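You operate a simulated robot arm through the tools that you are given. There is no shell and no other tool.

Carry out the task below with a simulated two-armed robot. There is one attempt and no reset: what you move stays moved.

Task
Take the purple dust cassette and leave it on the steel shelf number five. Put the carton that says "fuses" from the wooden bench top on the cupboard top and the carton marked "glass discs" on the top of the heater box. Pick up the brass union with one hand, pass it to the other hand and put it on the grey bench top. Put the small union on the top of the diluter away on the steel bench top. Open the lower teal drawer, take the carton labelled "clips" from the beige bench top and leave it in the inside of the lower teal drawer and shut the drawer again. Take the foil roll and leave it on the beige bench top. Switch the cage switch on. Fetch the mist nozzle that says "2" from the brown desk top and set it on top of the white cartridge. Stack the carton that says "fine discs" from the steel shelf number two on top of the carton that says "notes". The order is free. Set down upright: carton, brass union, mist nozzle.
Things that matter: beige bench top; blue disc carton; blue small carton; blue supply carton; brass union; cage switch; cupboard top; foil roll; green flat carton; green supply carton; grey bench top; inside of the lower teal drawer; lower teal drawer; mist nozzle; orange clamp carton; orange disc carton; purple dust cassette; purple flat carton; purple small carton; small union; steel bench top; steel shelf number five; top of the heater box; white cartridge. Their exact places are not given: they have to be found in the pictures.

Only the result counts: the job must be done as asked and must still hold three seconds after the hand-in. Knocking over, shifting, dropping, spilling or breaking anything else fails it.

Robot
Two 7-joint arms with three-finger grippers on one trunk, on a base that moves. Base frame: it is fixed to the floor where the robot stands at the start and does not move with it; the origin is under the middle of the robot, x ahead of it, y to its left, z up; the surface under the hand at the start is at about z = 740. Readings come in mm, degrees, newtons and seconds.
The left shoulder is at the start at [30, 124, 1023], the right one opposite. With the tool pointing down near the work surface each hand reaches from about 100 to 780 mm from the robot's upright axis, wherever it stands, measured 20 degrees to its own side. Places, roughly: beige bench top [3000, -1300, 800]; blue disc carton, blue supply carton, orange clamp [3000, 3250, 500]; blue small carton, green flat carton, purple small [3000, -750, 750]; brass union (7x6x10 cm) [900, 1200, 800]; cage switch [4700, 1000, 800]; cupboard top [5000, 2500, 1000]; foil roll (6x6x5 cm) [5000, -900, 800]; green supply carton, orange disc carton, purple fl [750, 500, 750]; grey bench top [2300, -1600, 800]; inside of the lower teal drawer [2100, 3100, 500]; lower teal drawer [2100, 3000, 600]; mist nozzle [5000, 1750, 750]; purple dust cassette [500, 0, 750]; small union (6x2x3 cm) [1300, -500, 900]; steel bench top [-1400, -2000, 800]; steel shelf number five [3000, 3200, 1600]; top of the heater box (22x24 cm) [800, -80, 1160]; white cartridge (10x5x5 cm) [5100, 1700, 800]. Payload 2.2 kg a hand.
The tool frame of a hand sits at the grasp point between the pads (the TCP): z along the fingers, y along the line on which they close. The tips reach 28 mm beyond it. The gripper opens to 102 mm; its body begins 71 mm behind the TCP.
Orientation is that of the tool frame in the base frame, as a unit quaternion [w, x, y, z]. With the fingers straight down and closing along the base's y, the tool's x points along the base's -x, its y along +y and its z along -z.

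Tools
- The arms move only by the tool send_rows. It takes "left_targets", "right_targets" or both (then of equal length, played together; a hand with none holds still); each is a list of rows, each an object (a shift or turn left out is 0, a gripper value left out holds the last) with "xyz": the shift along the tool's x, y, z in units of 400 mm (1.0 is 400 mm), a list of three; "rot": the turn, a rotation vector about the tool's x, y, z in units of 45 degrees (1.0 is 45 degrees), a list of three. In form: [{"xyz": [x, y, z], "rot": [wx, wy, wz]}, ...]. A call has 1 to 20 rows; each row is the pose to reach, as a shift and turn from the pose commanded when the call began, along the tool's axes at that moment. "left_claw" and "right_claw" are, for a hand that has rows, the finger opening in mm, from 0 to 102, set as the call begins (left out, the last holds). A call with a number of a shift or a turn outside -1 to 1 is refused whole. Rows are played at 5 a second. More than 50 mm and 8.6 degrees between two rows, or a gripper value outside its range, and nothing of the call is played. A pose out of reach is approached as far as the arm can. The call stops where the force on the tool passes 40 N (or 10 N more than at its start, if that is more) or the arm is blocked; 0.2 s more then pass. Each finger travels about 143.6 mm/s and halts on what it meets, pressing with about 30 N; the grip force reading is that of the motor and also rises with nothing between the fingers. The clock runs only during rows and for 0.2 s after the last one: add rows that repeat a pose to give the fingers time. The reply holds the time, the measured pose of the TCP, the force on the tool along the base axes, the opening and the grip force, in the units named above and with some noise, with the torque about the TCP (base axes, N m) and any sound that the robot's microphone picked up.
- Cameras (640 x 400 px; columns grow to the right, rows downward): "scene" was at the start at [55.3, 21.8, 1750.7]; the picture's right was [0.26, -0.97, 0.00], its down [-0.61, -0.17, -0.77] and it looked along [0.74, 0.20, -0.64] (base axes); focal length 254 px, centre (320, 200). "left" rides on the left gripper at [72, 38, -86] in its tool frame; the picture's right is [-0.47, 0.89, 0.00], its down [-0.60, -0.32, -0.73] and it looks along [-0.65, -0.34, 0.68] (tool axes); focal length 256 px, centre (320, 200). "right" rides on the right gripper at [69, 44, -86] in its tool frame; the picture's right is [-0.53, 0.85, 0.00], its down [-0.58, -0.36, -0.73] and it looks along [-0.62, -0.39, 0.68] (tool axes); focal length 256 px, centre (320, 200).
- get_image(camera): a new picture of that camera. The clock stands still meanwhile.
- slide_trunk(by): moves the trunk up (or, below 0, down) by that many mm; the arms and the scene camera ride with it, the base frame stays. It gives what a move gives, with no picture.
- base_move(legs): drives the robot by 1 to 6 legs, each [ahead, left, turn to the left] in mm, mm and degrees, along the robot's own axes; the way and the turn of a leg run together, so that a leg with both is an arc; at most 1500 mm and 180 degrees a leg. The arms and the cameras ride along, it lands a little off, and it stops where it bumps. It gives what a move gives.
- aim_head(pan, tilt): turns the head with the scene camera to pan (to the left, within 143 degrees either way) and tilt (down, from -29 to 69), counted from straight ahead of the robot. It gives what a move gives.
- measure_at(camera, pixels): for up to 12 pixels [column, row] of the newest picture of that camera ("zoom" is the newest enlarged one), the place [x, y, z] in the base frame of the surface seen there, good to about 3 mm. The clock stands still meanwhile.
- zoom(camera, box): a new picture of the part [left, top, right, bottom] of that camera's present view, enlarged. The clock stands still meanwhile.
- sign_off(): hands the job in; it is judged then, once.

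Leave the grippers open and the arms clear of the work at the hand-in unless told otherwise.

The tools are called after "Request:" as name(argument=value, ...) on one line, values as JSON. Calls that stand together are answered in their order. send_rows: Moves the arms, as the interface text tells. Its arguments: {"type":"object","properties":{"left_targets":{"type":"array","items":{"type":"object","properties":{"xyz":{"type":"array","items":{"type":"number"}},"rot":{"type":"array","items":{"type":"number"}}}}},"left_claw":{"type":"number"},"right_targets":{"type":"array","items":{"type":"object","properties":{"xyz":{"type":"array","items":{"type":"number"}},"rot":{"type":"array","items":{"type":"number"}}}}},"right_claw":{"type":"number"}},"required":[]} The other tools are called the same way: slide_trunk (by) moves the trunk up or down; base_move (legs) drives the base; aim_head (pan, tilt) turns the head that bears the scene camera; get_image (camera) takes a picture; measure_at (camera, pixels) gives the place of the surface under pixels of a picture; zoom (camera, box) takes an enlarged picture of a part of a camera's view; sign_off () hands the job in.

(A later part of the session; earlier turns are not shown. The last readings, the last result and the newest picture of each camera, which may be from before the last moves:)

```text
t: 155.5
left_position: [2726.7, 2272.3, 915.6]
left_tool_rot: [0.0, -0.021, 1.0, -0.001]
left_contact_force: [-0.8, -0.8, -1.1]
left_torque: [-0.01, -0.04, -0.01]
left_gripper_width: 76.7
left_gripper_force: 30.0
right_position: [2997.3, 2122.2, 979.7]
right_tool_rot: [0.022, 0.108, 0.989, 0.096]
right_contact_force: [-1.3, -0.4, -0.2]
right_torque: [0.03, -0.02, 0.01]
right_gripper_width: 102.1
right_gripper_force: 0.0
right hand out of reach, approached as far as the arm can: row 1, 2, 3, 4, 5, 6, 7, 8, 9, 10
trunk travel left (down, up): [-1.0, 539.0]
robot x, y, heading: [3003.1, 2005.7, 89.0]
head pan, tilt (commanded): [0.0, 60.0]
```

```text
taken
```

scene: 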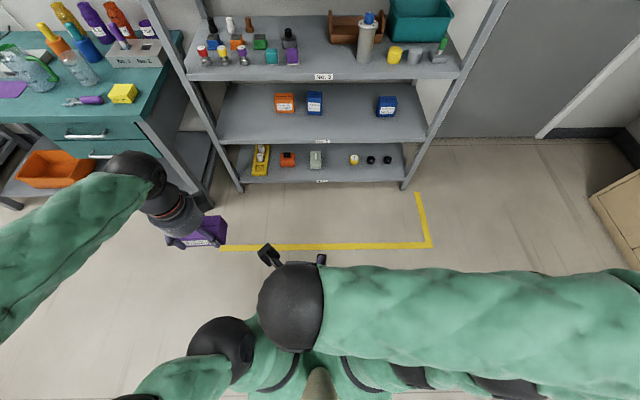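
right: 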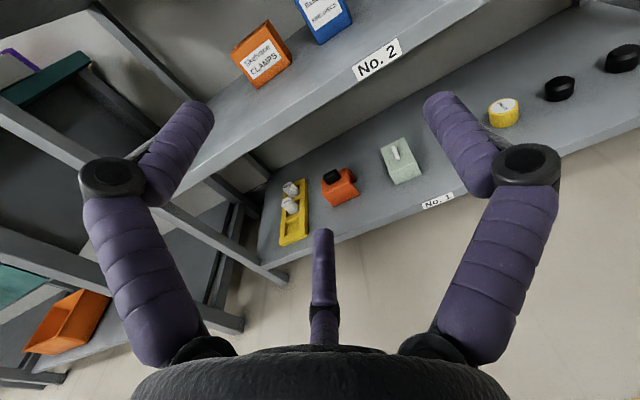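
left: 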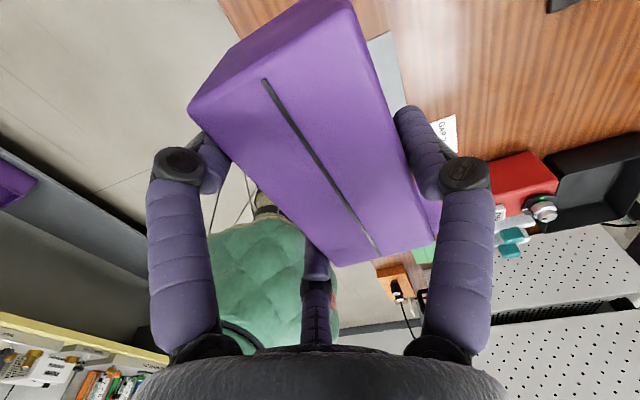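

It seems a wrist joint is at its limit in this roll. I roll the hand back (−45° twice) towards its original orientation.

Request:
send_rows(right_targets=[{"rot": [0, 0, -0.17]}, {"rot": [0, 0, -0.34]}, {"rot": [0, 0, -0.51]}, {"rot": [0, 0, -0.68]}, {"rot": [0, 0, -0.85]}, {"rot": [0, 0, -1.0]}, {"rot": [0, 0, -1.0]}])

Request:
get_image(camera="scene")

```text
t: 156.2
left_position: [2728.0, 2272.1, 916.1]
left_tool_rot: [0.0, -0.022, 1.0, -0.001]
left_contact_force: [1.3, 0.4, -0.6]
left_torque: [-0.03, 0.01, 0.02]
left_gripper_width: 76.6
left_gripper_force: 29.7
right_position: [2978.8, 2066.1, 965.9]
right_tool_rot: [0.027, 0.064, 0.996, 0.054]
right_contact_force: [0.4, 1.3, -0.7]
right_torque: [-0.02, -0.02, 0.0]
right_gripper_width: 102.0
right_gripper_force: 0.1
right hand out of reach, approached as far as the arm can: row 1, 2, 3
trunk travel left (down, up): [-1.0, 539.0]
robot x, y, heading: [3005.1, 2006.6, 89.1]
head pan, tilt (commanded): [0.0, 60.0]
stopped in row 3 (right hand): the arm was blocked; the commanded pose is now the measured one
```

```text
taken
```

scene: 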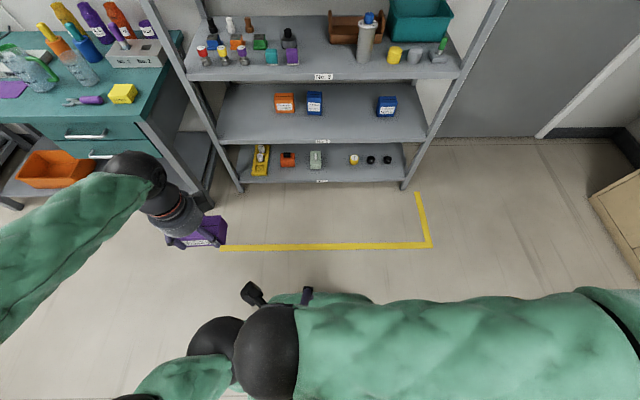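

The hand bumped the torso, so I combine moving ahead/right with rolling back so the forearm swings forward.

Request:
send_rows(right_targets=[{"xyz": [-0.02, 0.06, 0], "rot": [0, 0, -0.1]}, {"xyz": [-0.05, 0.13, 0], "rot": [0, 0, -0.22]}, {"xyz": [-0.08, 0.2, 0], "rot": [0, 0, -0.34]}, {"xyz": [-0.1, 0.28, 0], "rot": [0, 0, -0.46]}, {"xyz": [-0.13, 0.36, 0], "rot": [0, 0, -0.58]}, {"xyz": [-0.16, 0.44, 0], "rot": [0, 0, -0.7]}, {"xyz": [-0.18, 0.52, 0], "rot": [0, 0, -0.82]}, {"xyz": [-0.2, 0.6, 0], "rot": [0, 0, -0.92]}, {"xyz": [-0.22, 0.65, 0], "rot": [0, 0, -1.0]}])

Request:
get_image(camera="scene")

```text
t: 156.9
left_position: [2726.8, 2272.7, 916.1]
left_tool_rot: [0.0, -0.022, 1.0, -0.002]
left_contact_force: [0.0, -0.7, -2.1]
left_torque: [-0.01, 0.01, 0.07]
left_gripper_width: 76.6
left_gripper_force: 30.0
right_position: [2994.4, 2050.4, 963.9]
right_tool_rot: [0.055, 0.075, 0.995, 0.023]
right_contact_force: [0.1, -0.4, 0.7]
right_torque: [-0.01, 0.0, 0.01]
right_gripper_width: 102.2
right_gripper_force: 0.0
right hand out of reach, approached as far as the arm can: row 1, 2, 3
trunk travel left (down, up): [-1.0, 539.0]
robot x, y, heading: [3009.1, 2011.9, 89.2]
head pan, tilt (commanded): [0.0, 60.0]
stopped in row 3 (right hand): the arm was blocked; the commanded pose is now the measured one
```

```text
taken
```

scene: 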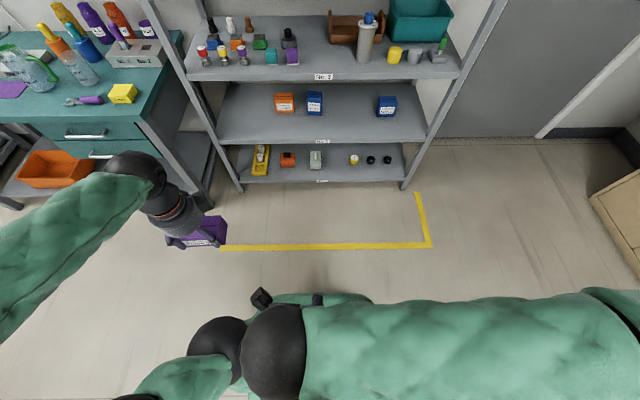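

Still blocked. I look at the right arm from the head to understand its posture.

Request:
aim_head(pan=-60, tilt=55)

Request:
get_image(camera="scene")

Request:
get_image(camera="left")

```text
t: 158.2
left_position: [2728.2, 2273.0, 915.5]
left_tool_rot: [0.0, -0.022, 1.0, -0.001]
left_contact_force: [-0.2, -0.2, -1.6]
left_torque: [0.02, 0.0, 0.04]
left_gripper_width: 76.4
left_gripper_force: 30.0
right_position: [2995.4, 2051.4, 963.8]
right_tool_rot: [0.054, 0.073, 0.996, 0.023]
right_contact_force: [-0.2, 0.5, 0.4]
right_torque: [0.01, 0.01, -0.03]
right_gripper_width: 102.0
right_gripper_force: 0.2
trunk travel left (down, up): [-1.0, 539.0]
robot x, y, heading: [3000.1, 2006.7, 88.9]
head pan, tilt (commanded): [-60.0, 55.0]
```

```text
taken
```

scene: 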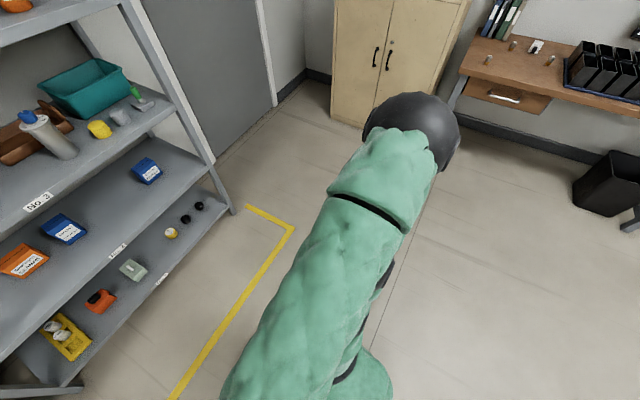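

```text
taken
```

left: 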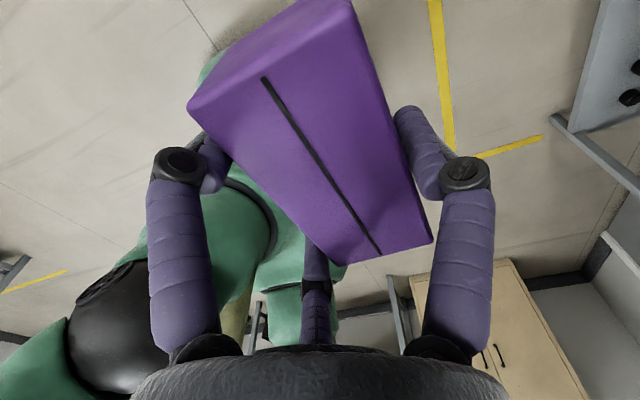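

Request:
measure_at(camera="scene", pixels=[[410, 130], [440, 120], [375, 180], [330, 250], [290, 330], [250, 390], [385, 290], [350, 380], [400, 230]])

```text
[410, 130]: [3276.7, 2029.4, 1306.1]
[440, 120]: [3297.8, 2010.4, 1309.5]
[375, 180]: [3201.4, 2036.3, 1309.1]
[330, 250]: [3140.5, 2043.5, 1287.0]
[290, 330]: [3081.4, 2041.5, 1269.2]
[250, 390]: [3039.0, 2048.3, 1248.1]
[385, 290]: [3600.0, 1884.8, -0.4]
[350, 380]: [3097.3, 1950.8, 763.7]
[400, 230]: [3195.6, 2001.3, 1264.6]
```

Request:
get_image(camera="right")

Request:
aim_head(pan=0, tilt=69)

Request:
get_image(camera="scene")

```text
taken
```

right: 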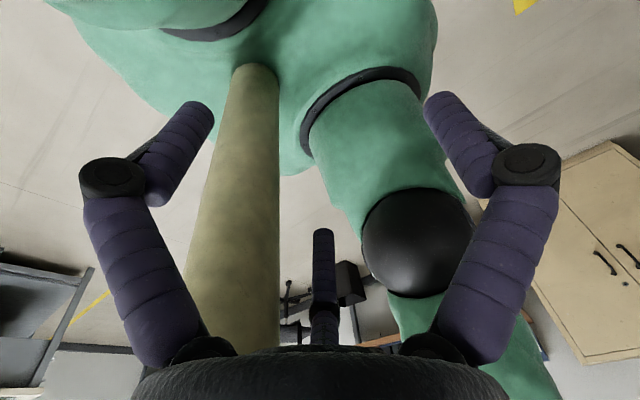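

```text
t: 159.5
left_position: [2728.6, 2273.6, 916.1]
left_tool_rot: [0.0, -0.022, 1.0, -0.001]
left_contact_force: [0.6, 0.2, -0.4]
left_torque: [-0.02, 0.01, 0.03]
left_gripper_width: 76.5
left_gripper_force: 30.0
right_position: [2994.8, 2050.7, 965.0]
right_tool_rot: [0.055, 0.074, 0.996, 0.022]
right_contact_force: [0.1, -0.2, 0.3]
right_torque: [0.02, 0.01, -0.01]
right_gripper_width: 102.1
right_gripper_force: 0.0
trunk travel left (down, up): [-1.0, 539.0]
robot x, y, heading: [3006.6, 2007.8, 89.1]
head pan, tilt (commanded): [0.0, 68.8]
```

```text
taken
```

scene: 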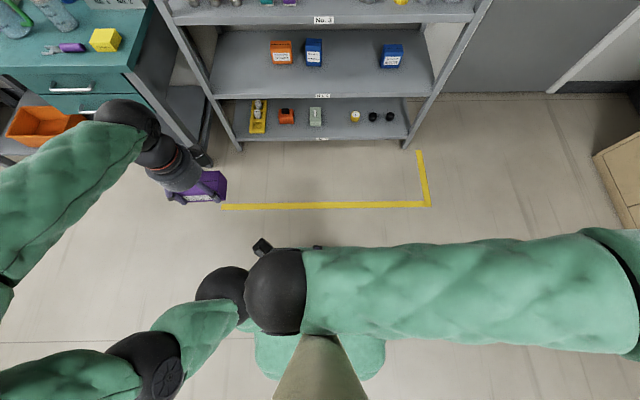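

The wrist ball is just ahead-left of the neck, elbow high to the right. I try a small move straight up first to see how it responds.

Request:
send_rows(right_targets=[{"xyz": [0, 0, -0.05]}, {"xyz": [0, 0, -0.1]}, {"xyz": [0, 0, -0.15]}])

Request:
send_rows(right_targets=[{"xyz": [-0.05, 0.02, 0]}, {"xyz": [-0.1, 0.05, 0]}, {"xyz": [-0.15, 0.1, 0]}])

```text
t: 160.3
left_position: [2726.5, 2273.3, 916.0]
left_tool_rot: [0.0, -0.022, 1.0, -0.001]
left_contact_force: [1.0, -0.4, -1.1]
left_torque: [-0.01, -0.01, 0.0]
left_gripper_width: 76.5
left_gripper_force: 29.9
right_position: [2990.3, 2050.6, 1022.3]
right_tool_rot: [0.06, 0.077, 0.995, 0.023]
right_contact_force: [0.2, 0.6, 0.4]
right_torque: [0.0, 0.0, 0.02]
right_gripper_width: 101.7
right_gripper_force: 0.0
trunk travel left (down, up): [-1.0, 539.0]
robot x, y, heading: [3006.0, 2010.1, 89.2]
head pan, tilt (commanded): [0.0, 68.8]
```

```text
t: 161.1
left_position: [2728.1, 2273.1, 915.6]
left_tool_rot: [0.0, -0.023, 1.0, 0.0]
left_contact_force: [0.0, -0.5, -1.7]
left_torque: [0.02, 0.02, 0.0]
left_gripper_width: 76.5
left_gripper_force: 29.6
right_position: [3050.8, 2047.9, 1035.2]
right_tool_rot: [0.05, 0.074, 0.996, 0.025]
right_contact_force: [-1.1, 0.9, 0.5]
right_torque: [0.04, 0.04, -0.03]
right_gripper_width: 101.8
right_gripper_force: 0.0
right hand out of reach, approached as far as the arm can: row 1, 2, 3
trunk travel left (down, up): [-1.0, 539.0]
robot x, y, heading: [3001.8, 2008.9, 88.8]
head pan, tilt (commanded): [0.0, 68.8]
```

Upward works. I go up another 240 mm, then ahead.

Request:
send_rows(right_targets=[{"xyz": [0, 0, -0.1]}, {"xyz": [0, 0, -0.2]}, {"xyz": [0, 0, -0.3]}, {"xyz": [0, 0, -0.4]}, {"xyz": [0, 0, -0.5]}, {"xyz": [0, 0, -0.6]}])

Request:
send_rows(right_targets=[{"xyz": [0, 0.08, 0], "rot": [0, 0, -0.1]}, {"xyz": [0, 0.16, 0], "rot": [0, 0, -0.2]}, {"xyz": [0, 0.24, 0], "rot": [0, 0, -0.3]}, {"xyz": [0, 0.32, 0], "rot": [0, 0, -0.4]}])

Request:
get_image(camera="scene")

```text
t: 162.3
left_position: [2727.6, 2273.2, 914.9]
left_tool_rot: [0.0, -0.022, 1.0, 0.0]
left_contact_force: [0.0, -0.3, -0.8]
left_torque: [-0.02, 0.01, 0.01]
left_gripper_width: 76.4
left_gripper_force: 30.1
right_position: [3026.4, 2049.6, 1186.4]
right_tool_rot: [0.065, 0.086, 0.994, 0.025]
right_contact_force: [0.2, -0.1, -0.1]
right_torque: [0.0, 0.04, -0.01]
right_gripper_width: 101.9
right_gripper_force: 0.0
right hand out of reach, approached as far as the arm can: row 5
trunk travel left (down, up): [-1.0, 539.0]
robot x, y, heading: [3001.8, 2008.6, 89.0]
head pan, tilt (commanded): [0.0, 68.8]
stopped in row 5 (right hand): the force on the tool passed its limit at 78 N (the readings are from after the stop); the commanded pose is now the measured one
```

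```text
t: 162.6
left_position: [2727.4, 2273.0, 915.6]
left_tool_rot: [0.0, -0.022, 1.0, 0.0]
left_contact_force: [-0.9, 1.1, -1.3]
left_torque: [-0.01, 0.01, 0.0]
left_gripper_width: 76.5
left_gripper_force: 30.5
right_position: [3027.0, 2049.2, 1185.9]
right_tool_rot: [0.064, 0.087, 0.994, 0.025]
right_contact_force: [-0.3, 0.5, 0.4]
right_torque: [-0.05, 0.02, -0.02]
right_gripper_width: 102.0
right_gripper_force: 0.1
right hand out of reach, approached as far as the arm can: row 1
trunk travel left (down, up): [-1.0, 539.0]
robot x, y, heading: [3003.5, 2010.3, 89.0]
head pan, tilt (commanded): [0.0, 68.8]
stopped in row 1 (right hand): the force on the tool passed its limit at 65 N (the readings are from after the stop); the commanded pose is now the measured one
```

```text
taken
```

scene: 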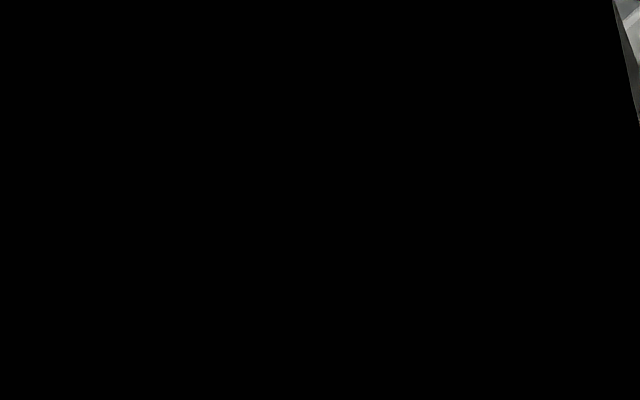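

The hand touched the head (camera dark). I go back down 90 mm, then try ahead with roll.

Request:
send_rows(right_targets=[{"xyz": [0, 0, 0.08]}, {"xyz": [0, 0, 0.16]}, {"xyz": [0, 0, 0.24]}])

Request:
send_rows(right_targets=[{"xyz": [0.04, 0.05, 0]}, {"xyz": [0.08, 0.1, 0]}, {"xyz": [0.12, 0.15, 0]}, {"xyz": [0.16, 0.2, 0]}])

Request:
get_image(camera="scene")

```text
t: 163.4
left_position: [2727.8, 2273.2, 916.7]
left_tool_rot: [0.0, -0.022, 1.0, -0.002]
left_contact_force: [0.4, 0.1, -1.9]
left_torque: [-0.03, 0.01, -0.01]
left_gripper_width: 76.6
left_gripper_force: 30.0
right_position: [3041.6, 2052.2, 1092.6]
right_tool_rot: [0.066, 0.085, 0.994, 0.026]
right_contact_force: [0.8, 0.5, -0.3]
right_torque: [-0.04, 0.0, 0.02]
right_gripper_width: 101.9
right_gripper_force: 0.0
trunk travel left (down, up): [-1.0, 539.0]
robot x, y, heading: [3004.3, 2008.9, 89.1]
head pan, tilt (commanded): [0.0, 68.8]
```

```text
t: 164.4
left_position: [2729.3, 2273.0, 917.0]
left_tool_rot: [0.0, -0.022, 1.0, -0.001]
left_contact_force: [-0.6, -0.7, -0.8]
left_torque: [-0.07, 0.01, -0.01]
left_gripper_width: 76.4
left_gripper_force: 29.2
right_position: [2996.1, 2060.8, 1082.2]
right_tool_rot: [0.064, 0.092, 0.993, 0.029]
right_contact_force: [0.1, 0.0, 0.6]
right_torque: [-0.01, 0.02, 0.01]
right_gripper_width: 102.0
right_gripper_force: 0.0
right hand out of reach, approached as far as the arm can: row 1, 2, 3, 4
trunk travel left (down, up): [-1.0, 539.0]
robot x, y, heading: [3003.1, 2008.1, 89.0]
head pan, tilt (commanded): [0.0, 68.8]
```

```text
taken
```

scene: 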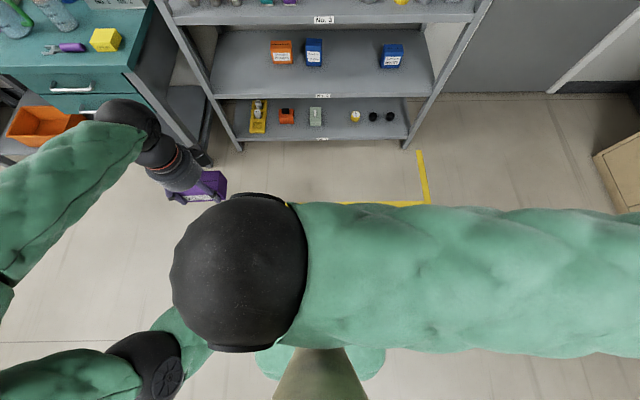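

Ahead is joint-limited here, so I reverse the way I came: down and ahead together toward (3028,2354,657).

Request:
send_rows(right_targets=[{"xyz": [0, 0, 0.1]}, {"xyz": [0, 0.0, 0.2]}, {"xyz": [0, 0.06, 0.3]}, {"xyz": [0, 0.14, 0.4]}, {"xyz": [0.02, 0.22, 0.5]}, {"xyz": [0.03, 0.3, 0.6]}, {"xyz": [0.04, 0.38, 0.7]}, {"xyz": [0.05, 0.46, 0.8]}, {"xyz": [0.06, 0.54, 0.9]}, {"xyz": [0.06, 0.62, 1.0]}, {"xyz": [0.06, 0.7, 1.0]}])

Request:
get_image(camera="scene")

```text
refused: row 4 steps farther than a row can; nothing moved
```

```text
taken
```

scene: 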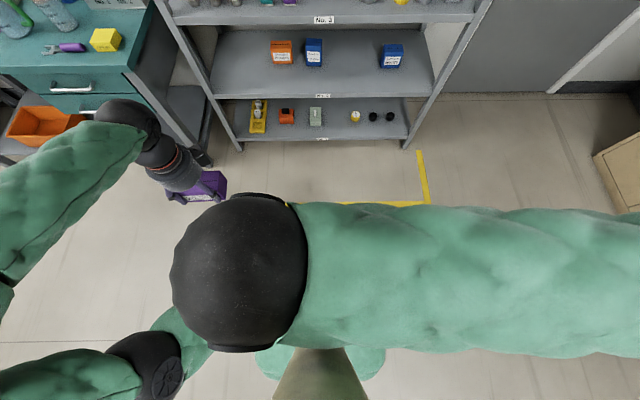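

Request:
send_rows(right_targets=[{"xyz": [0, 0.08, 0.03]}, {"xyz": [0, 0.16, 0.06]}, {"xyz": [0, 0.24, 0.1]}, {"xyz": [0, 0.32, 0.15]}, {"xyz": [0.01, 0.4, 0.2]}, {"xyz": [0.02, 0.48, 0.27]}, {"xyz": [0.03, 0.56, 0.35]}, {"xyz": [0.04, 0.64, 0.43]}, {"xyz": [0.05, 0.72, 0.51]}, {"xyz": [0.06, 0.74, 0.6]}])

Request:
get_image(camera="scene")

```text
t: 166.6
left_position: [2726.5, 2271.6, 915.8]
left_tool_rot: [0.0, -0.023, 1.0, 0.0]
left_contact_force: [-0.5, -1.0, -1.3]
left_torque: [0.05, -0.05, 0.02]
left_gripper_width: 76.3
left_gripper_force: 29.8
right_position: [3010.5, 2311.1, 683.3]
right_tool_rot: [0.064, 0.085, 0.994, 0.026]
right_contact_force: [0.1, 0.5, 1.2]
right_torque: [0.03, -0.01, -0.02]
right_gripper_width: 102.1
right_gripper_force: 0.1
right hand out of reach, approached as far as the arm can: row 1, 2, 3, 4, 5, 6, 7, 8, 9, 10
trunk travel left (down, up): [-1.0, 539.0]
robot x, y, heading: [3002.1, 2004.2, 89.1]
head pan, tilt (commanded): [0.0, 68.8]
```

```text
taken
```

scene: 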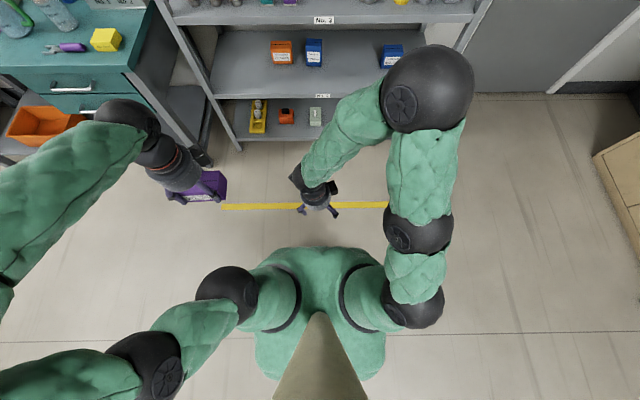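

The posture is back as before. Now I move right while rolling −45° so that the elbow swings outward.

Request:
send_rows(right_targets=[{"xyz": [-0.06, 0.03, 0], "rot": [0, 0, -0.12]}, {"xyz": [-0.12, 0.06, 0], "rot": [0, 0, -0.25]}, {"xyz": [-0.18, 0.08, 0], "rot": [0, 0, -0.38]}, {"xyz": [-0.24, 0.11, 0], "rot": [0, 0, -0.5]}, {"xyz": [-0.3, 0.14, 0], "rot": [0, 0, -0.63]}, {"xyz": [-0.36, 0.16, 0], "rot": [0, 0, -0.76]}, {"xyz": [-0.42, 0.19, 0], "rot": [0, 0, -0.88]}, {"xyz": [-0.47, 0.21, 0], "rot": [0, 0, -1.0]}])

Request:
get_image(camera="scene")

```text
t: 168.4
left_position: [2728.4, 2274.3, 916.1]
left_tool_rot: [0.001, -0.022, 1.0, 0.0]
left_contact_force: [0.5, 0.0, -1.5]
left_torque: [-0.04, 0.0, -0.01]
left_gripper_width: 76.7
left_gripper_force: 30.2
right_position: [3143.5, 2273.7, 597.7]
right_tool_rot: [0.072, -0.295, 0.953, 0.015]
right_contact_force: [0.7, -0.4, 0.6]
right_torque: [-0.01, 0.0, -0.02]
right_gripper_width: 102.0
right_gripper_force: 0.0
right hand out of reach, approached as far as the arm can: row 1, 2, 3, 4, 5, 6, 7, 8
trunk travel left (down, up): [-1.0, 539.0]
robot x, y, heading: [2998.1, 2010.1, 88.8]
head pan, tilt (commanded): [0.0, 68.8]
```

```text
taken
```

scene: 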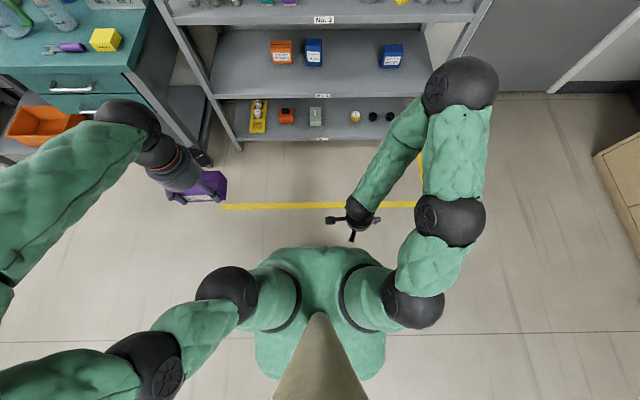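

It is swinging out. I continue: right, ahead and up with another −45° roll.

Request:
send_rows(right_targets=[{"xyz": [-0.06, 0.01, -0.03], "rot": [0, 0, -0.12]}, {"xyz": [-0.12, 0.02, -0.06], "rot": [0, 0, -0.25]}, {"xyz": [-0.18, 0.04, -0.09], "rot": [0, 0, -0.38]}, {"xyz": [-0.25, 0.05, -0.12], "rot": [0, 0, -0.5]}, {"xyz": [-0.32, 0.06, -0.15], "rot": [0, 0, -0.63]}, {"xyz": [-0.39, 0.08, -0.18], "rot": [0, 0, -0.76]}, {"xyz": [-0.46, 0.09, -0.22], "rot": [0, 0, -0.88]}, {"xyz": [-0.52, 0.1, -0.25], "rot": [0, 0, -1.0]}])

Request:
get_image(camera="scene")

```text
t: 169.3
left_position: [2727.1, 2272.7, 915.7]
left_tool_rot: [0.0, -0.022, 1.0, 0.0]
left_contact_force: [0.4, 0.7, -1.6]
left_torque: [-0.02, 0.01, -0.01]
left_gripper_width: 76.7
left_gripper_force: 29.7
right_position: [3120.1, 2231.5, 569.4]
right_tool_rot: [0.075, -0.455, 0.887, 0.003]
right_contact_force: [0.4, 0.6, 0.5]
right_torque: [-0.1, 0.03, -0.07]
right_gripper_width: 102.2
right_gripper_force: 0.1
right hand out of reach, approached as far as the arm can: row 1, 2, 3, 4
trunk travel left (down, up): [-1.0, 539.0]
robot x, y, heading: [3004.1, 2007.1, 88.9]
head pan, tilt (commanded): [0.0, 68.8]
stopped in row 4 (right hand): the force on the tool passed its limit at 50 N (the readings are from after the stop); the commanded pose is now the measured one
```

```text
taken
```

scene: 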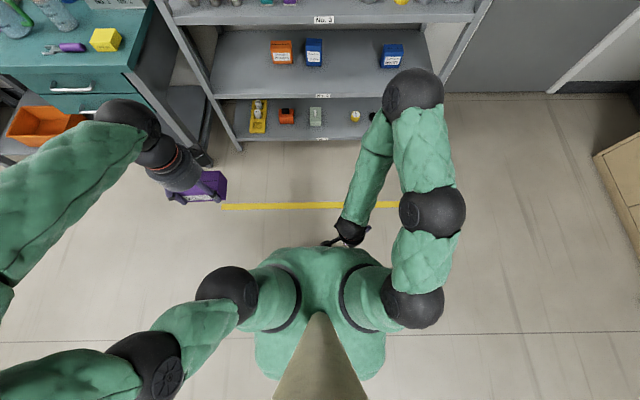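

The elbow is at full flexion. I'll raise the trunk 300 mm to get space, then swing the hand down and ahead beneath the elbow to unfold it.

Request:
slide_trunk(by=300)

Request:
aim_head(pan=-30, tilt=60)

Request:
get_image(camera="scene")

Request:
measure_at(camera="scene", pixels=[[330, 100], [345, 130], [320, 180], [300, 240], [350, 240], [260, 200], [240, 260], [320, 300]])

```text
t: 172.3
left_position: [2727.3, 2273.5, 1216.0]
left_tool_rot: [0.0, -0.022, 1.0, -0.002]
left_contact_force: [0.7, 0.9, -0.2]
left_torque: [-0.01, -0.03, 0.0]
left_gripper_width: 76.6
left_gripper_force: 29.8
right_position: [3120.0, 2230.9, 868.8]
right_tool_rot: [0.074, -0.454, 0.888, 0.004]
right_contact_force: [1.3, 6.5, 2.8]
right_torque: [-0.56, 0.27, -0.57]
right_gripper_width: 101.9
right_gripper_force: 0.0
trunk travel left (down, up): [-301.0, 239.0]
robot x, y, heading: [3002.2, 2006.1, 89.2]
head pan, tilt (commanded): [0.0, 68.8]
```

```text
t: 173.3
left_position: [2727.1, 2274.3, 1216.1]
left_tool_rot: [0.0, -0.021, 1.0, -0.001]
left_contact_force: [0.6, -0.3, -1.3]
left_torque: [-0.05, -0.02, 0.04]
left_gripper_width: 76.6
left_gripper_force: 30.1
right_position: [3120.3, 2231.5, 870.9]
right_tool_rot: [0.075, -0.454, 0.888, 0.003]
right_contact_force: [0.4, 6.1, 1.7]
right_torque: [-0.59, 0.15, -0.73]
right_gripper_width: 102.1
right_gripper_force: 0.0
trunk travel left (down, up): [-301.0, 239.0]
robot x, y, heading: [3001.0, 2009.0, 89.1]
head pan, tilt (commanded): [-30.0, 60.0]
```

```text
taken
```

scene: 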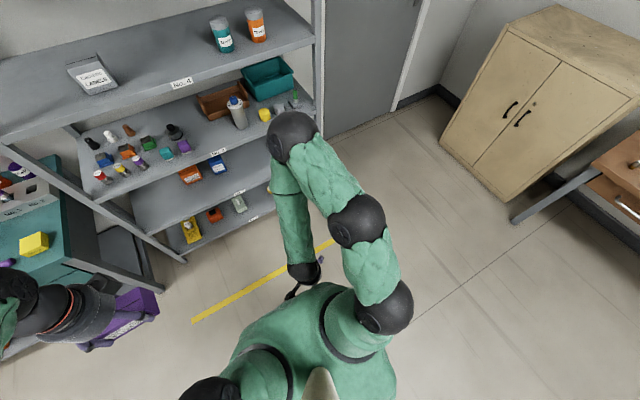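

```text
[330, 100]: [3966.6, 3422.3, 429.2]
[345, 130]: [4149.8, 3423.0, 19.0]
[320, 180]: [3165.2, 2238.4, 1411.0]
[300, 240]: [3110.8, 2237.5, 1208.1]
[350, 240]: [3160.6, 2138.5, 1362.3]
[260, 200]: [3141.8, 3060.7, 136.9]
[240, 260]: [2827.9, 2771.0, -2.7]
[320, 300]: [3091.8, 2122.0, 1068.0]
```

The forearm hangs under the elbow with fingers just touching the torso. I move the hand ahead 250 mm.

Request:
send_rows(right_targets=[{"xyz": [-0.07, 0.04, 0.01]}, {"xyz": [-0.14, 0.08, 0.02]}, {"xyz": [-0.21, 0.13, 0.04]}, {"xyz": [-0.28, 0.17, 0.06]}, {"xyz": [-0.35, 0.21, 0.08]}, {"xyz": [-0.42, 0.25, 0.1]}, {"xyz": [-0.48, 0.29, 0.1]}, {"xyz": [-0.535, 0.325, 0.1]}])

Request:
get_image(camera="scene")

```text
t: 175.1
left_position: [2727.4, 2272.8, 1215.3]
left_tool_rot: [0.0, -0.022, 1.0, -0.001]
left_contact_force: [0.0, 0.7, -2.1]
left_torque: [0.01, 0.0, -0.02]
left_gripper_width: 76.5
left_gripper_force: 30.3
right_position: [3074.6, 2271.7, 815.1]
right_tool_rot: [0.074, -0.454, 0.888, 0.004]
right_contact_force: [0.3, -0.2, 0.2]
right_torque: [0.04, 0.0, 0.0]
right_gripper_width: 101.9
right_gripper_force: 0.1
right hand out of reach, approached as far as the arm can: row 1, 2, 3, 4, 5, 6, 7, 8
trunk travel left (down, up): [-301.0, 239.0]
robot x, y, heading: [3002.9, 2005.0, 89.1]
head pan, tilt (commanded): [-30.0, 60.0]
```

```text
taken
```

scene: 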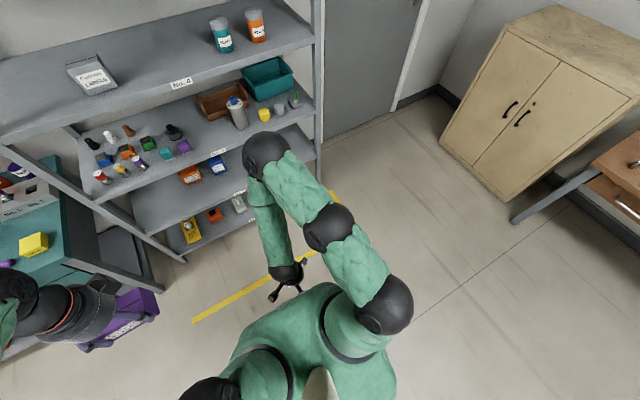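

The wrist is at a straight/singular limit in this roll. I reverse further: roll +45° repeatedly while going up and ahead, back to the earlier good posture.

Request:
send_rows(right_targets=[{"xyz": [-0.03, 0.05, -0.03], "rot": [0, 0, 0.15]}, {"xyz": [-0.05, 0.1, -0.06], "rot": [0, 0, 0.3]}, {"xyz": [-0.08, 0.14, -0.09], "rot": [0, 0, 0.45]}, {"xyz": [-0.1, 0.19, -0.12], "rot": [0, 0, 0.6]}, {"xyz": [-0.13, 0.24, -0.15], "rot": [0, 0, 0.75]}, {"xyz": [-0.15, 0.28, -0.18], "rot": [0, 0, 0.9]}, {"xyz": [-0.17, 0.32, -0.21], "rot": [0, 0, 1.0]}])

Request:
get_image(camera="scene")

```text
t: 176.7
left_position: [2727.5, 2273.1, 1215.5]
left_tool_rot: [0.0, -0.022, 1.0, -0.001]
left_contact_force: [0.9, -0.7, -1.2]
left_torque: [-0.01, 0.0, -0.01]
left_gripper_width: 76.3
left_gripper_force: 30.5
right_position: [3011.1, 2363.2, 883.2]
right_tool_rot: [0.068, -0.079, 0.994, 0.031]
right_contact_force: [-0.1, -1.0, 0.1]
right_torque: [0.02, -0.01, -0.02]
right_gripper_width: 102.0
right_gripper_force: 0.1
right hand out of reach, approached as far as the arm can: row 2, 3, 4, 5, 6, 7
trunk travel left (down, up): [-301.0, 239.0]
robot x, y, heading: [3001.6, 2005.8, 89.1]
head pan, tilt (commanded): [-30.0, 60.0]
```

```text
taken
```

scene: 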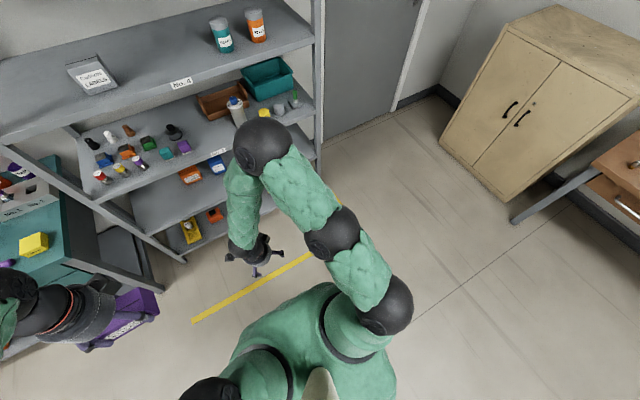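

Good, it follows. Another +45° with ahead and up.

Request:
send_rows(right_targets=[{"xyz": [0, 0.05, -0.03], "rot": [0, 0, 0.15]}, {"xyz": [0, 0.1, -0.06], "rot": [0, 0, 0.3]}, {"xyz": [0, 0.14, -0.09], "rot": [0, 0, 0.45]}, {"xyz": [0, 0.19, -0.12], "rot": [0, 0, 0.6]}, {"xyz": [0, 0.24, -0.15], "rot": [0, 0, 0.75]}, {"xyz": [0, 0.28, -0.18], "rot": [0, 0, 0.9]}, {"xyz": [0, 0.3, -0.22], "rot": [0, 0, 1.0]}])

Request:
get_image(camera="scene")

```text
t: 178.3
left_position: [2727.0, 2272.8, 1216.1]
left_tool_rot: [0.001, -0.022, 1.0, -0.001]
left_contact_force: [0.1, -0.1, -1.1]
left_torque: [-0.01, 0.0, -0.01]
left_gripper_width: 76.3
left_gripper_force: 30.0
right_position: [2977.8, 2475.5, 976.9]
right_tool_rot: [0.05, 0.306, 0.949, 0.055]
right_contact_force: [0.0, 0.9, -0.5]
right_torque: [0.02, -0.01, -0.01]
right_gripper_width: 101.9
right_gripper_force: 0.1
right hand out of reach, approached as far as the arm can: row 1, 2, 3, 4, 5
trunk travel left (down, up): [-301.0, 239.0]
robot x, y, heading: [3001.3, 2005.1, 89.1]
head pan, tilt (commanded): [-30.0, 60.0]
```

```text
taken
```

scene: 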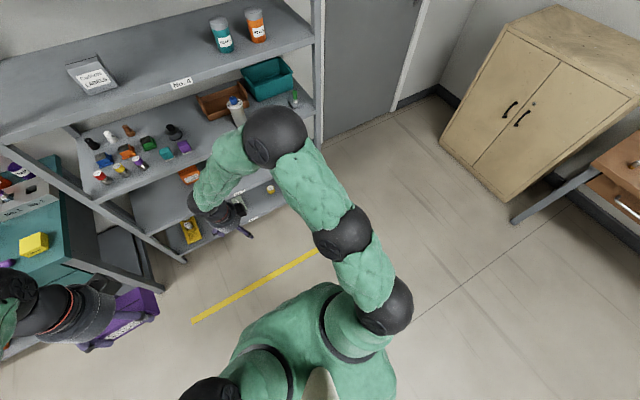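

Within reach again. One more +45° going up/ahead, then +45° more.

Request:
send_rows(right_targets=[{"xyz": [0.02, 0.02, -0.02], "rot": [0, 0, 0.15]}, {"xyz": [0.04, 0.05, -0.05], "rot": [0, 0, 0.3]}, {"xyz": [0.06, 0.07, -0.07], "rot": [0, 0, 0.45]}, {"xyz": [0.08, 0.1, -0.1], "rot": [0, 0, 0.6]}, {"xyz": [0.1, 0.13, -0.12], "rot": [0, 0, 0.75]}, {"xyz": [0.12, 0.16, -0.15], "rot": [0, 0, 0.9]}, {"xyz": [0.12, 0.16, -0.15], "rot": [0, 0, 1.0]}])

Request:
send_rows(right_targets=[{"rot": [0, 0, 0.15]}, {"rot": [0, 0, 0.3]}, {"rot": [0, 0, 0.45]}, {"rot": [0, 0, 0.6]}, {"rot": [0, 0, 0.75]}, {"rot": [0, 0, 0.9]}, {"rot": [0, 0, 1.0]}])

Request:
get_image(camera="scene")

```text
t: 179.9
left_position: [2728.7, 2273.6, 1215.1]
left_tool_rot: [0.0, -0.021, 1.0, 0.0]
left_contact_force: [0.1, 0.0, -1.1]
left_torque: [0.02, -0.04, 0.0]
left_gripper_width: 76.6
left_gripper_force: 29.5
right_position: [2968.6, 2554.1, 1044.0]
right_tool_rot: [0.025, 0.647, 0.758, 0.071]
right_contact_force: [0.1, -0.6, 0.7]
right_torque: [0.02, 0.02, 0.01]
right_gripper_width: 102.2
right_gripper_force: 0.0
trunk travel left (down, up): [-301.0, 239.0]
robot x, y, heading: [3002.4, 2005.3, 89.0]
head pan, tilt (commanded): [-30.0, 60.0]
```

```text
t: 181.5
left_position: [2726.7, 2272.4, 1215.8]
left_tool_rot: [0.0, -0.023, 1.0, -0.001]
left_contact_force: [-0.7, 0.0, -1.1]
left_torque: [-0.02, -0.03, -0.04]
left_gripper_width: 76.3
left_gripper_force: 30.0
right_position: [2968.8, 2552.2, 1041.6]
right_tool_rot: [-0.003, 0.888, 0.454, 0.075]
right_contact_force: [-0.7, -0.5, 0.8]
right_torque: [-0.02, 0.05, 0.03]
right_gripper_width: 102.1
right_gripper_force: 0.1
trunk travel left (down, up): [-301.0, 239.0]
robot x, y, heading: [3002.0, 2009.3, 89.1]
head pan, tilt (commanded): [-30.0, 60.0]
```

```text
taken
```

scene: 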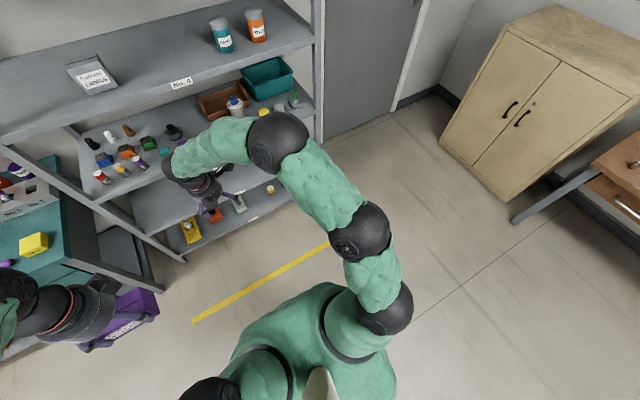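

The hand now rolls freely. I roll another +40° to reach the orientation used before (−100°≈−90°).

Request:
send_rows(right_targets=[{"rot": [0, 0, 0.15]}, {"rot": [0, 0, 0.3]}, {"rot": [0, 0, 0.45]}, {"rot": [0, 0, 0.6]}, {"rot": [0, 0, 0.75]}, {"rot": [0, 0, 0.9]}, {"rot": [0, 0, 1.0]}, {"rot": [0, 0, 1.0]}])

Request:
get_image(camera="scene")

```text
t: 183.3
left_position: [2726.7, 2272.5, 1215.2]
left_tool_rot: [0.0, -0.023, 1.0, 0.0]
left_contact_force: [0.1, 0.3, -2.1]
left_torque: [-0.01, -0.04, 0.04]
left_gripper_width: 76.4
left_gripper_force: 29.9
right_position: [2970.8, 2553.0, 1042.3]
right_tool_rot: [-0.032, 0.994, 0.079, 0.068]
right_contact_force: [-0.3, -0.5, 0.3]
right_torque: [-0.01, 0.04, 0.0]
right_gripper_width: 101.9
right_gripper_force: 0.2
trunk travel left (down, up): [-301.0, 239.0]
robot x, y, heading: [2997.8, 2012.2, 88.9]
head pan, tilt (commanded): [-30.0, 60.0]
```

```text
taken
```

scene: 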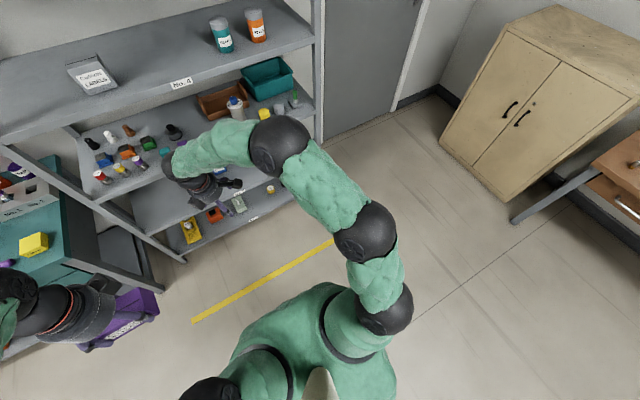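

I straighten the slight tilt and bring the hand back to its usual place right of centre.

Request:
send_rows(right_targets=[{"xyz": [0.06, 0.07, -0.02], "rot": [-0.01, -0.03, 0]}, {"xyz": [0.12, 0.14, -0.04], "rot": [-0.02, -0.06, 0]}, {"xyz": [0.19, 0.21, -0.07], "rot": [-0.035, -0.09, 0]}, {"xyz": [0.25, 0.28, -0.1], "rot": [-0.045, -0.12, 0]}, {"xyz": [0.32, 0.36, -0.12], "rot": [-0.055, -0.15, 0]}, {"xyz": [0.386, 0.44, -0.145], "rot": [-0.068, -0.178, 0]}, {"xyz": [0.386, 0.44, -0.145], "rot": [-0.068, -0.178, 0]}])

Request:
get_image(camera="scene")

```text
t: 184.9
left_position: [2726.4, 2274.5, 1214.4]
left_tool_rot: [0.0, -0.021, 1.0, -0.001]
left_contact_force: [-0.2, 0.5, -1.0]
left_torque: [-0.02, -0.05, 0.0]
left_gripper_width: 76.6
left_gripper_force: 29.6
right_position: [3139.8, 2397.9, 1114.0]
right_tool_rot: [0.002, 0.997, 0.081, 0.001]
right_contact_force: [0.1, 0.0, -0.3]
right_torque: [-0.03, 0.0, -0.01]
right_gripper_width: 102.3
right_gripper_force: 0.0
trunk travel left (down, up): [-301.0, 239.0]
robot x, y, heading: [3004.9, 2005.1, 89.0]
head pan, tilt (commanded): [-30.0, 60.0]
```

```text
taken
```

scene: 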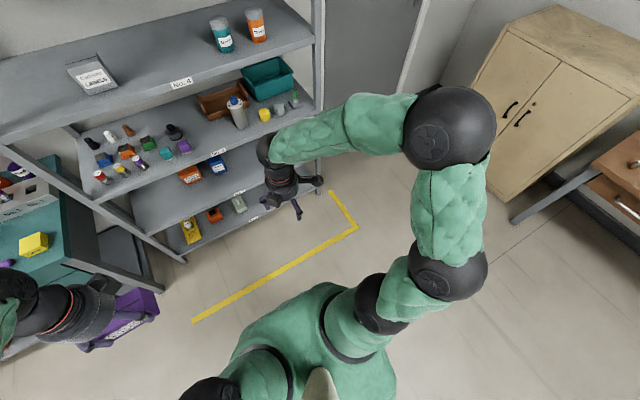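

The right arm is back in its natural posture. I roll it +45° twice more to its original neutral roll.

Request:
send_rows(right_targets=[{"rot": [0, 0, 0.17]}, {"rot": [0, 0, 0.34]}, {"rot": [0, 0, 0.51]}, {"rot": [0, 0, 0.68]}, {"rot": [0, 0, 0.85]}, {"rot": [0, 0, 1.0]}])

Request:
send_rows(right_targets=[{"rot": [0, 0, 0.17]}, {"rot": [0, 0, 0.34]}, {"rot": [0, 0, 0.51]}, {"rot": [0, 0, 0.68]}, {"rot": [0, 0, 0.85]}, {"rot": [0, 0, 1.0]}])

Request:
get_image(camera="scene")

```text
t: 186.3
left_position: [2727.9, 2274.5, 1215.6]
left_tool_rot: [0.0, -0.021, 1.0, -0.001]
left_contact_force: [-0.1, 0.0, -1.5]
left_torque: [-0.04, -0.01, 0.0]
left_gripper_width: 76.6
left_gripper_force: 30.0
right_position: [3142.0, 2398.7, 1112.5]
right_tool_rot: [0.001, 0.951, -0.308, 0.001]
right_contact_force: [0.7, -0.2, 0.0]
right_torque: [0.01, -0.03, 0.03]
right_gripper_width: 101.9
right_gripper_force: 0.0
trunk travel left (down, up): [-301.0, 239.0]
robot x, y, heading: [3004.1, 2004.7, 89.3]
head pan, tilt (commanded): [-30.0, 60.0]
```

```text
t: 187.7
left_position: [2727.3, 2273.3, 1215.7]
left_tool_rot: [0.0, -0.022, 1.0, -0.001]
left_contact_force: [0.7, 0.5, -1.2]
left_torque: [-0.02, 0.0, -0.01]
left_gripper_width: 76.5
left_gripper_force: 30.2
right_position: [3142.0, 2399.7, 1113.8]
right_tool_rot: [0.0, 0.761, -0.649, 0.001]
right_contact_force: [-0.4, -0.2, 0.5]
right_torque: [-0.01, -0.03, 0.02]
right_gripper_width: 101.8
right_gripper_force: 0.0
trunk travel left (down, up): [-301.0, 239.0]
robot x, y, heading: [3003.2, 2007.0, 89.2]
head pan, tilt (commanded): [-30.0, 60.0]
```

```text
taken
```

scene: 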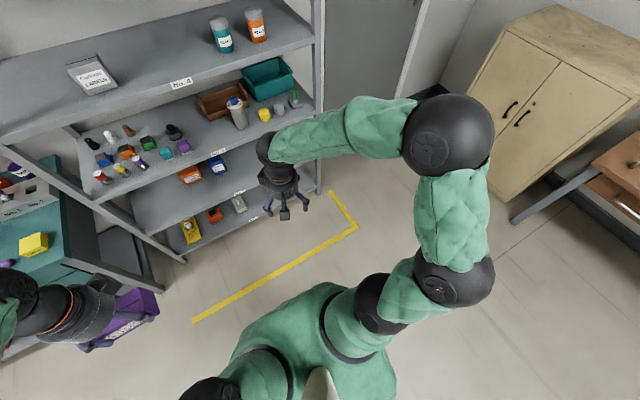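

Neutral roll (−10°) restored. I test a natural way of getting the hand horizontal: pitching straight up about its lateral axis from here.

Request:
send_rows(right_targets=[{"rot": [0, -0.17, 0]}, {"rot": [0, -0.34, 0]}, {"rot": [0, -0.51, 0]}, {"rot": [0, -0.68, 0]}, {"rot": [0, -0.85, 0]}, {"rot": [0, -1.0, 0]}])

Request:
send_rows(right_targets=[{"rot": [0, -0.17, 0]}, {"rot": [0, -0.34, 0]}, {"rot": [0, -0.51, 0]}, {"rot": [0, -0.68, 0]}, {"rot": [0, -0.85, 0]}, {"rot": [0, -1.0, 0]}])

Request:
get_image(camera="scene")

```text
t: 189.1
left_position: [2728.5, 2271.3, 1216.4]
left_tool_rot: [0.001, -0.022, 1.0, 0.0]
left_contact_force: [0.0, -0.5, -1.2]
left_torque: [0.01, -0.02, -0.01]
left_gripper_width: 76.3
left_gripper_force: 30.1
right_position: [3140.9, 2399.0, 1113.3]
right_tool_rot: [-0.248, 0.704, -0.598, -0.292]
right_contact_force: [0.1, -0.1, 1.0]
right_torque: [0.01, 0.03, -0.01]
right_gripper_width: 102.0
right_gripper_force: 0.1
trunk travel left (down, up): [-301.0, 239.0]
robot x, y, heading: [3006.2, 2007.8, 89.2]
head pan, tilt (commanded): [-30.0, 60.0]
```

```text
t: 190.5
left_position: [2727.9, 2272.1, 1214.7]
left_tool_rot: [0.0, -0.022, 1.0, -0.001]
left_contact_force: [0.1, 0.9, -1.4]
left_torque: [0.0, -0.02, 0.0]
left_gripper_width: 76.5
left_gripper_force: 29.6
right_position: [3110.2, 2410.2, 1248.4]
right_tool_rot: [0.492, -0.48, 0.458, 0.564]
right_contact_force: [-0.1, 1.3, -0.1]
right_torque: [-0.01, -0.01, 0.01]
right_gripper_width: 102.2
right_gripper_force: 0.1
right hand out of reach, approached as far as the arm can: row 2, 3, 4, 5, 6
trunk travel left (down, up): [-301.0, 239.0]
robot x, y, heading: [3001.5, 2006.1, 88.9]
head pan, tilt (commanded): [-30.0, 60.0]
stopped in row 6 (right hand): the arm was blocked; the commanded pose is now the measured one
```

```text
taken
```

scene: 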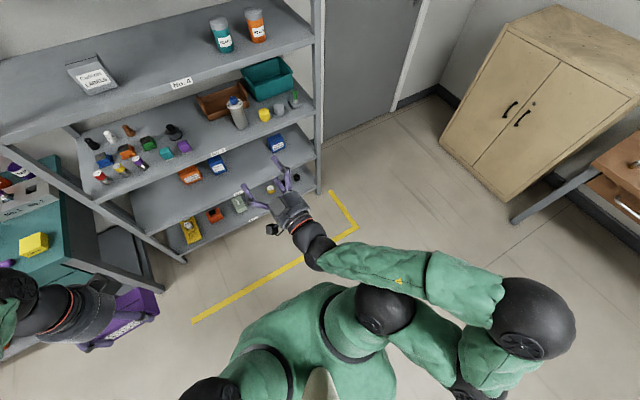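

This is a natural horizontal posture (elbow back-right). I extend it ahead 240 mm to free the elbow.

Request:
send_rows(right_targets=[{"xyz": [0, 0, 0.1]}, {"xyz": [0, 0, 0.2]}, {"xyz": [0, 0, 0.3]}, {"xyz": [0, 0, 0.4]}, {"xyz": [0, 0, 0.5]}, {"xyz": [0, 0, 0.6]}])

Request:
get_image(camera="scene")

```text
t: 191.9
left_position: [2727.4, 2272.1, 1216.0]
left_tool_rot: [0.0, -0.022, 1.0, -0.001]
left_contact_force: [0.3, -0.7, -1.4]
left_torque: [0.0, -0.01, -0.02]
left_gripper_width: 76.3
left_gripper_force: 29.9
right_position: [3064.1, 2599.4, 1278.0]
right_tool_rot: [0.495, -0.478, 0.467, 0.556]
right_contact_force: [0.1, 0.0, -0.1]
right_torque: [-0.03, 0.0, 0.02]
right_gripper_width: 101.7
right_gripper_force: 0.0
right hand out of reach, approached as far as the arm can: row 1, 2, 3, 4, 5, 6
trunk travel left (down, up): [-301.0, 239.0]
robot x, y, heading: [3000.2, 2009.8, 89.1]
head pan, tilt (commanded): [-30.0, 60.0]
```

```text
taken
```

scene: 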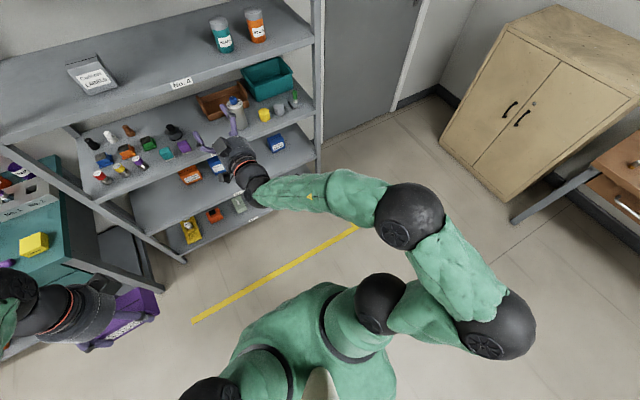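

Good natural posture. Now I roll +45° twice about the pointing axis to bring the single finger on top.

Request:
send_rows(right_targets=[{"xyz": [0.02, 0, 0], "rot": [0, 0, 0.17]}, {"xyz": [0.05, 0, 0], "rot": [0, 0, 0.34]}, {"xyz": [0.08, 0, 0], "rot": [0, 0, 0.51]}, {"xyz": [0.1, 0, 0], "rot": [0, 0, 0.68]}, {"xyz": [0.12, 0, 0], "rot": [0, 0, 0.85]}, {"xyz": [0.15, 0, 0], "rot": [0, 0, 1.0]}])

Request:
send_rows(right_targets=[{"rot": [0, 0, 0.17]}, {"rot": [0, 0, 0.34]}, {"rot": [0, 0, 0.51]}, {"rot": [0, 0, 0.68]}, {"rot": [0, 0, 0.85]}, {"rot": [0, 0, 1.0]}])

Request:
get_image(camera="scene")

```text
t: 193.3
left_position: [2726.8, 2273.0, 1216.1]
left_tool_rot: [0.0, -0.022, 1.0, 0.0]
left_contact_force: [0.3, 0.4, -1.3]
left_torque: [-0.02, -0.01, -0.01]
left_gripper_width: 76.3
left_gripper_force: 29.5
right_position: [3047.6, 2598.3, 1258.3]
right_tool_rot: [0.383, -0.39, 0.543, 0.637]
right_contact_force: [-0.2, -0.7, -0.2]
right_torque: [0.02, -0.01, 0.02]
right_gripper_width: 102.0
right_gripper_force: 0.1
right hand out of reach, approached as far as the arm can: row 1, 2, 3, 4, 5, 6
trunk travel left (down, up): [-301.0, 239.0]
robot x, y, heading: [3003.2, 2007.3, 89.1]
head pan, tilt (commanded): [-30.0, 60.0]
```

```text
t: 194.7
left_position: [2727.1, 2272.5, 1215.8]
left_tool_rot: [0.001, -0.022, 1.0, -0.001]
left_contact_force: [0.1, -0.1, -1.6]
left_torque: [-0.04, 0.0, 0.02]
left_gripper_width: 76.6
left_gripper_force: 30.1
right_position: [3030.2, 2595.4, 1418.3]
right_tool_rot: [0.124, -0.165, 0.686, 0.697]
right_contact_force: [-0.3, 0.3, -0.5]
right_torque: [0.04, -0.01, 0.0]
right_gripper_width: 102.0
right_gripper_force: 0.1
right hand out of reach, approached as far as the arm can: row 1, 2, 3, 4, 5, 6
trunk travel left (down, up): [-301.0, 239.0]
robot x, y, heading: [3005.7, 2008.6, 89.3]
head pan, tilt (commanded): [-30.0, 60.0]
```

```text
taken
```

scene: 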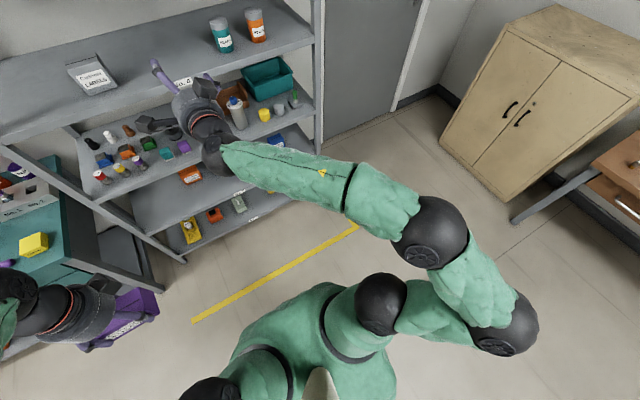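

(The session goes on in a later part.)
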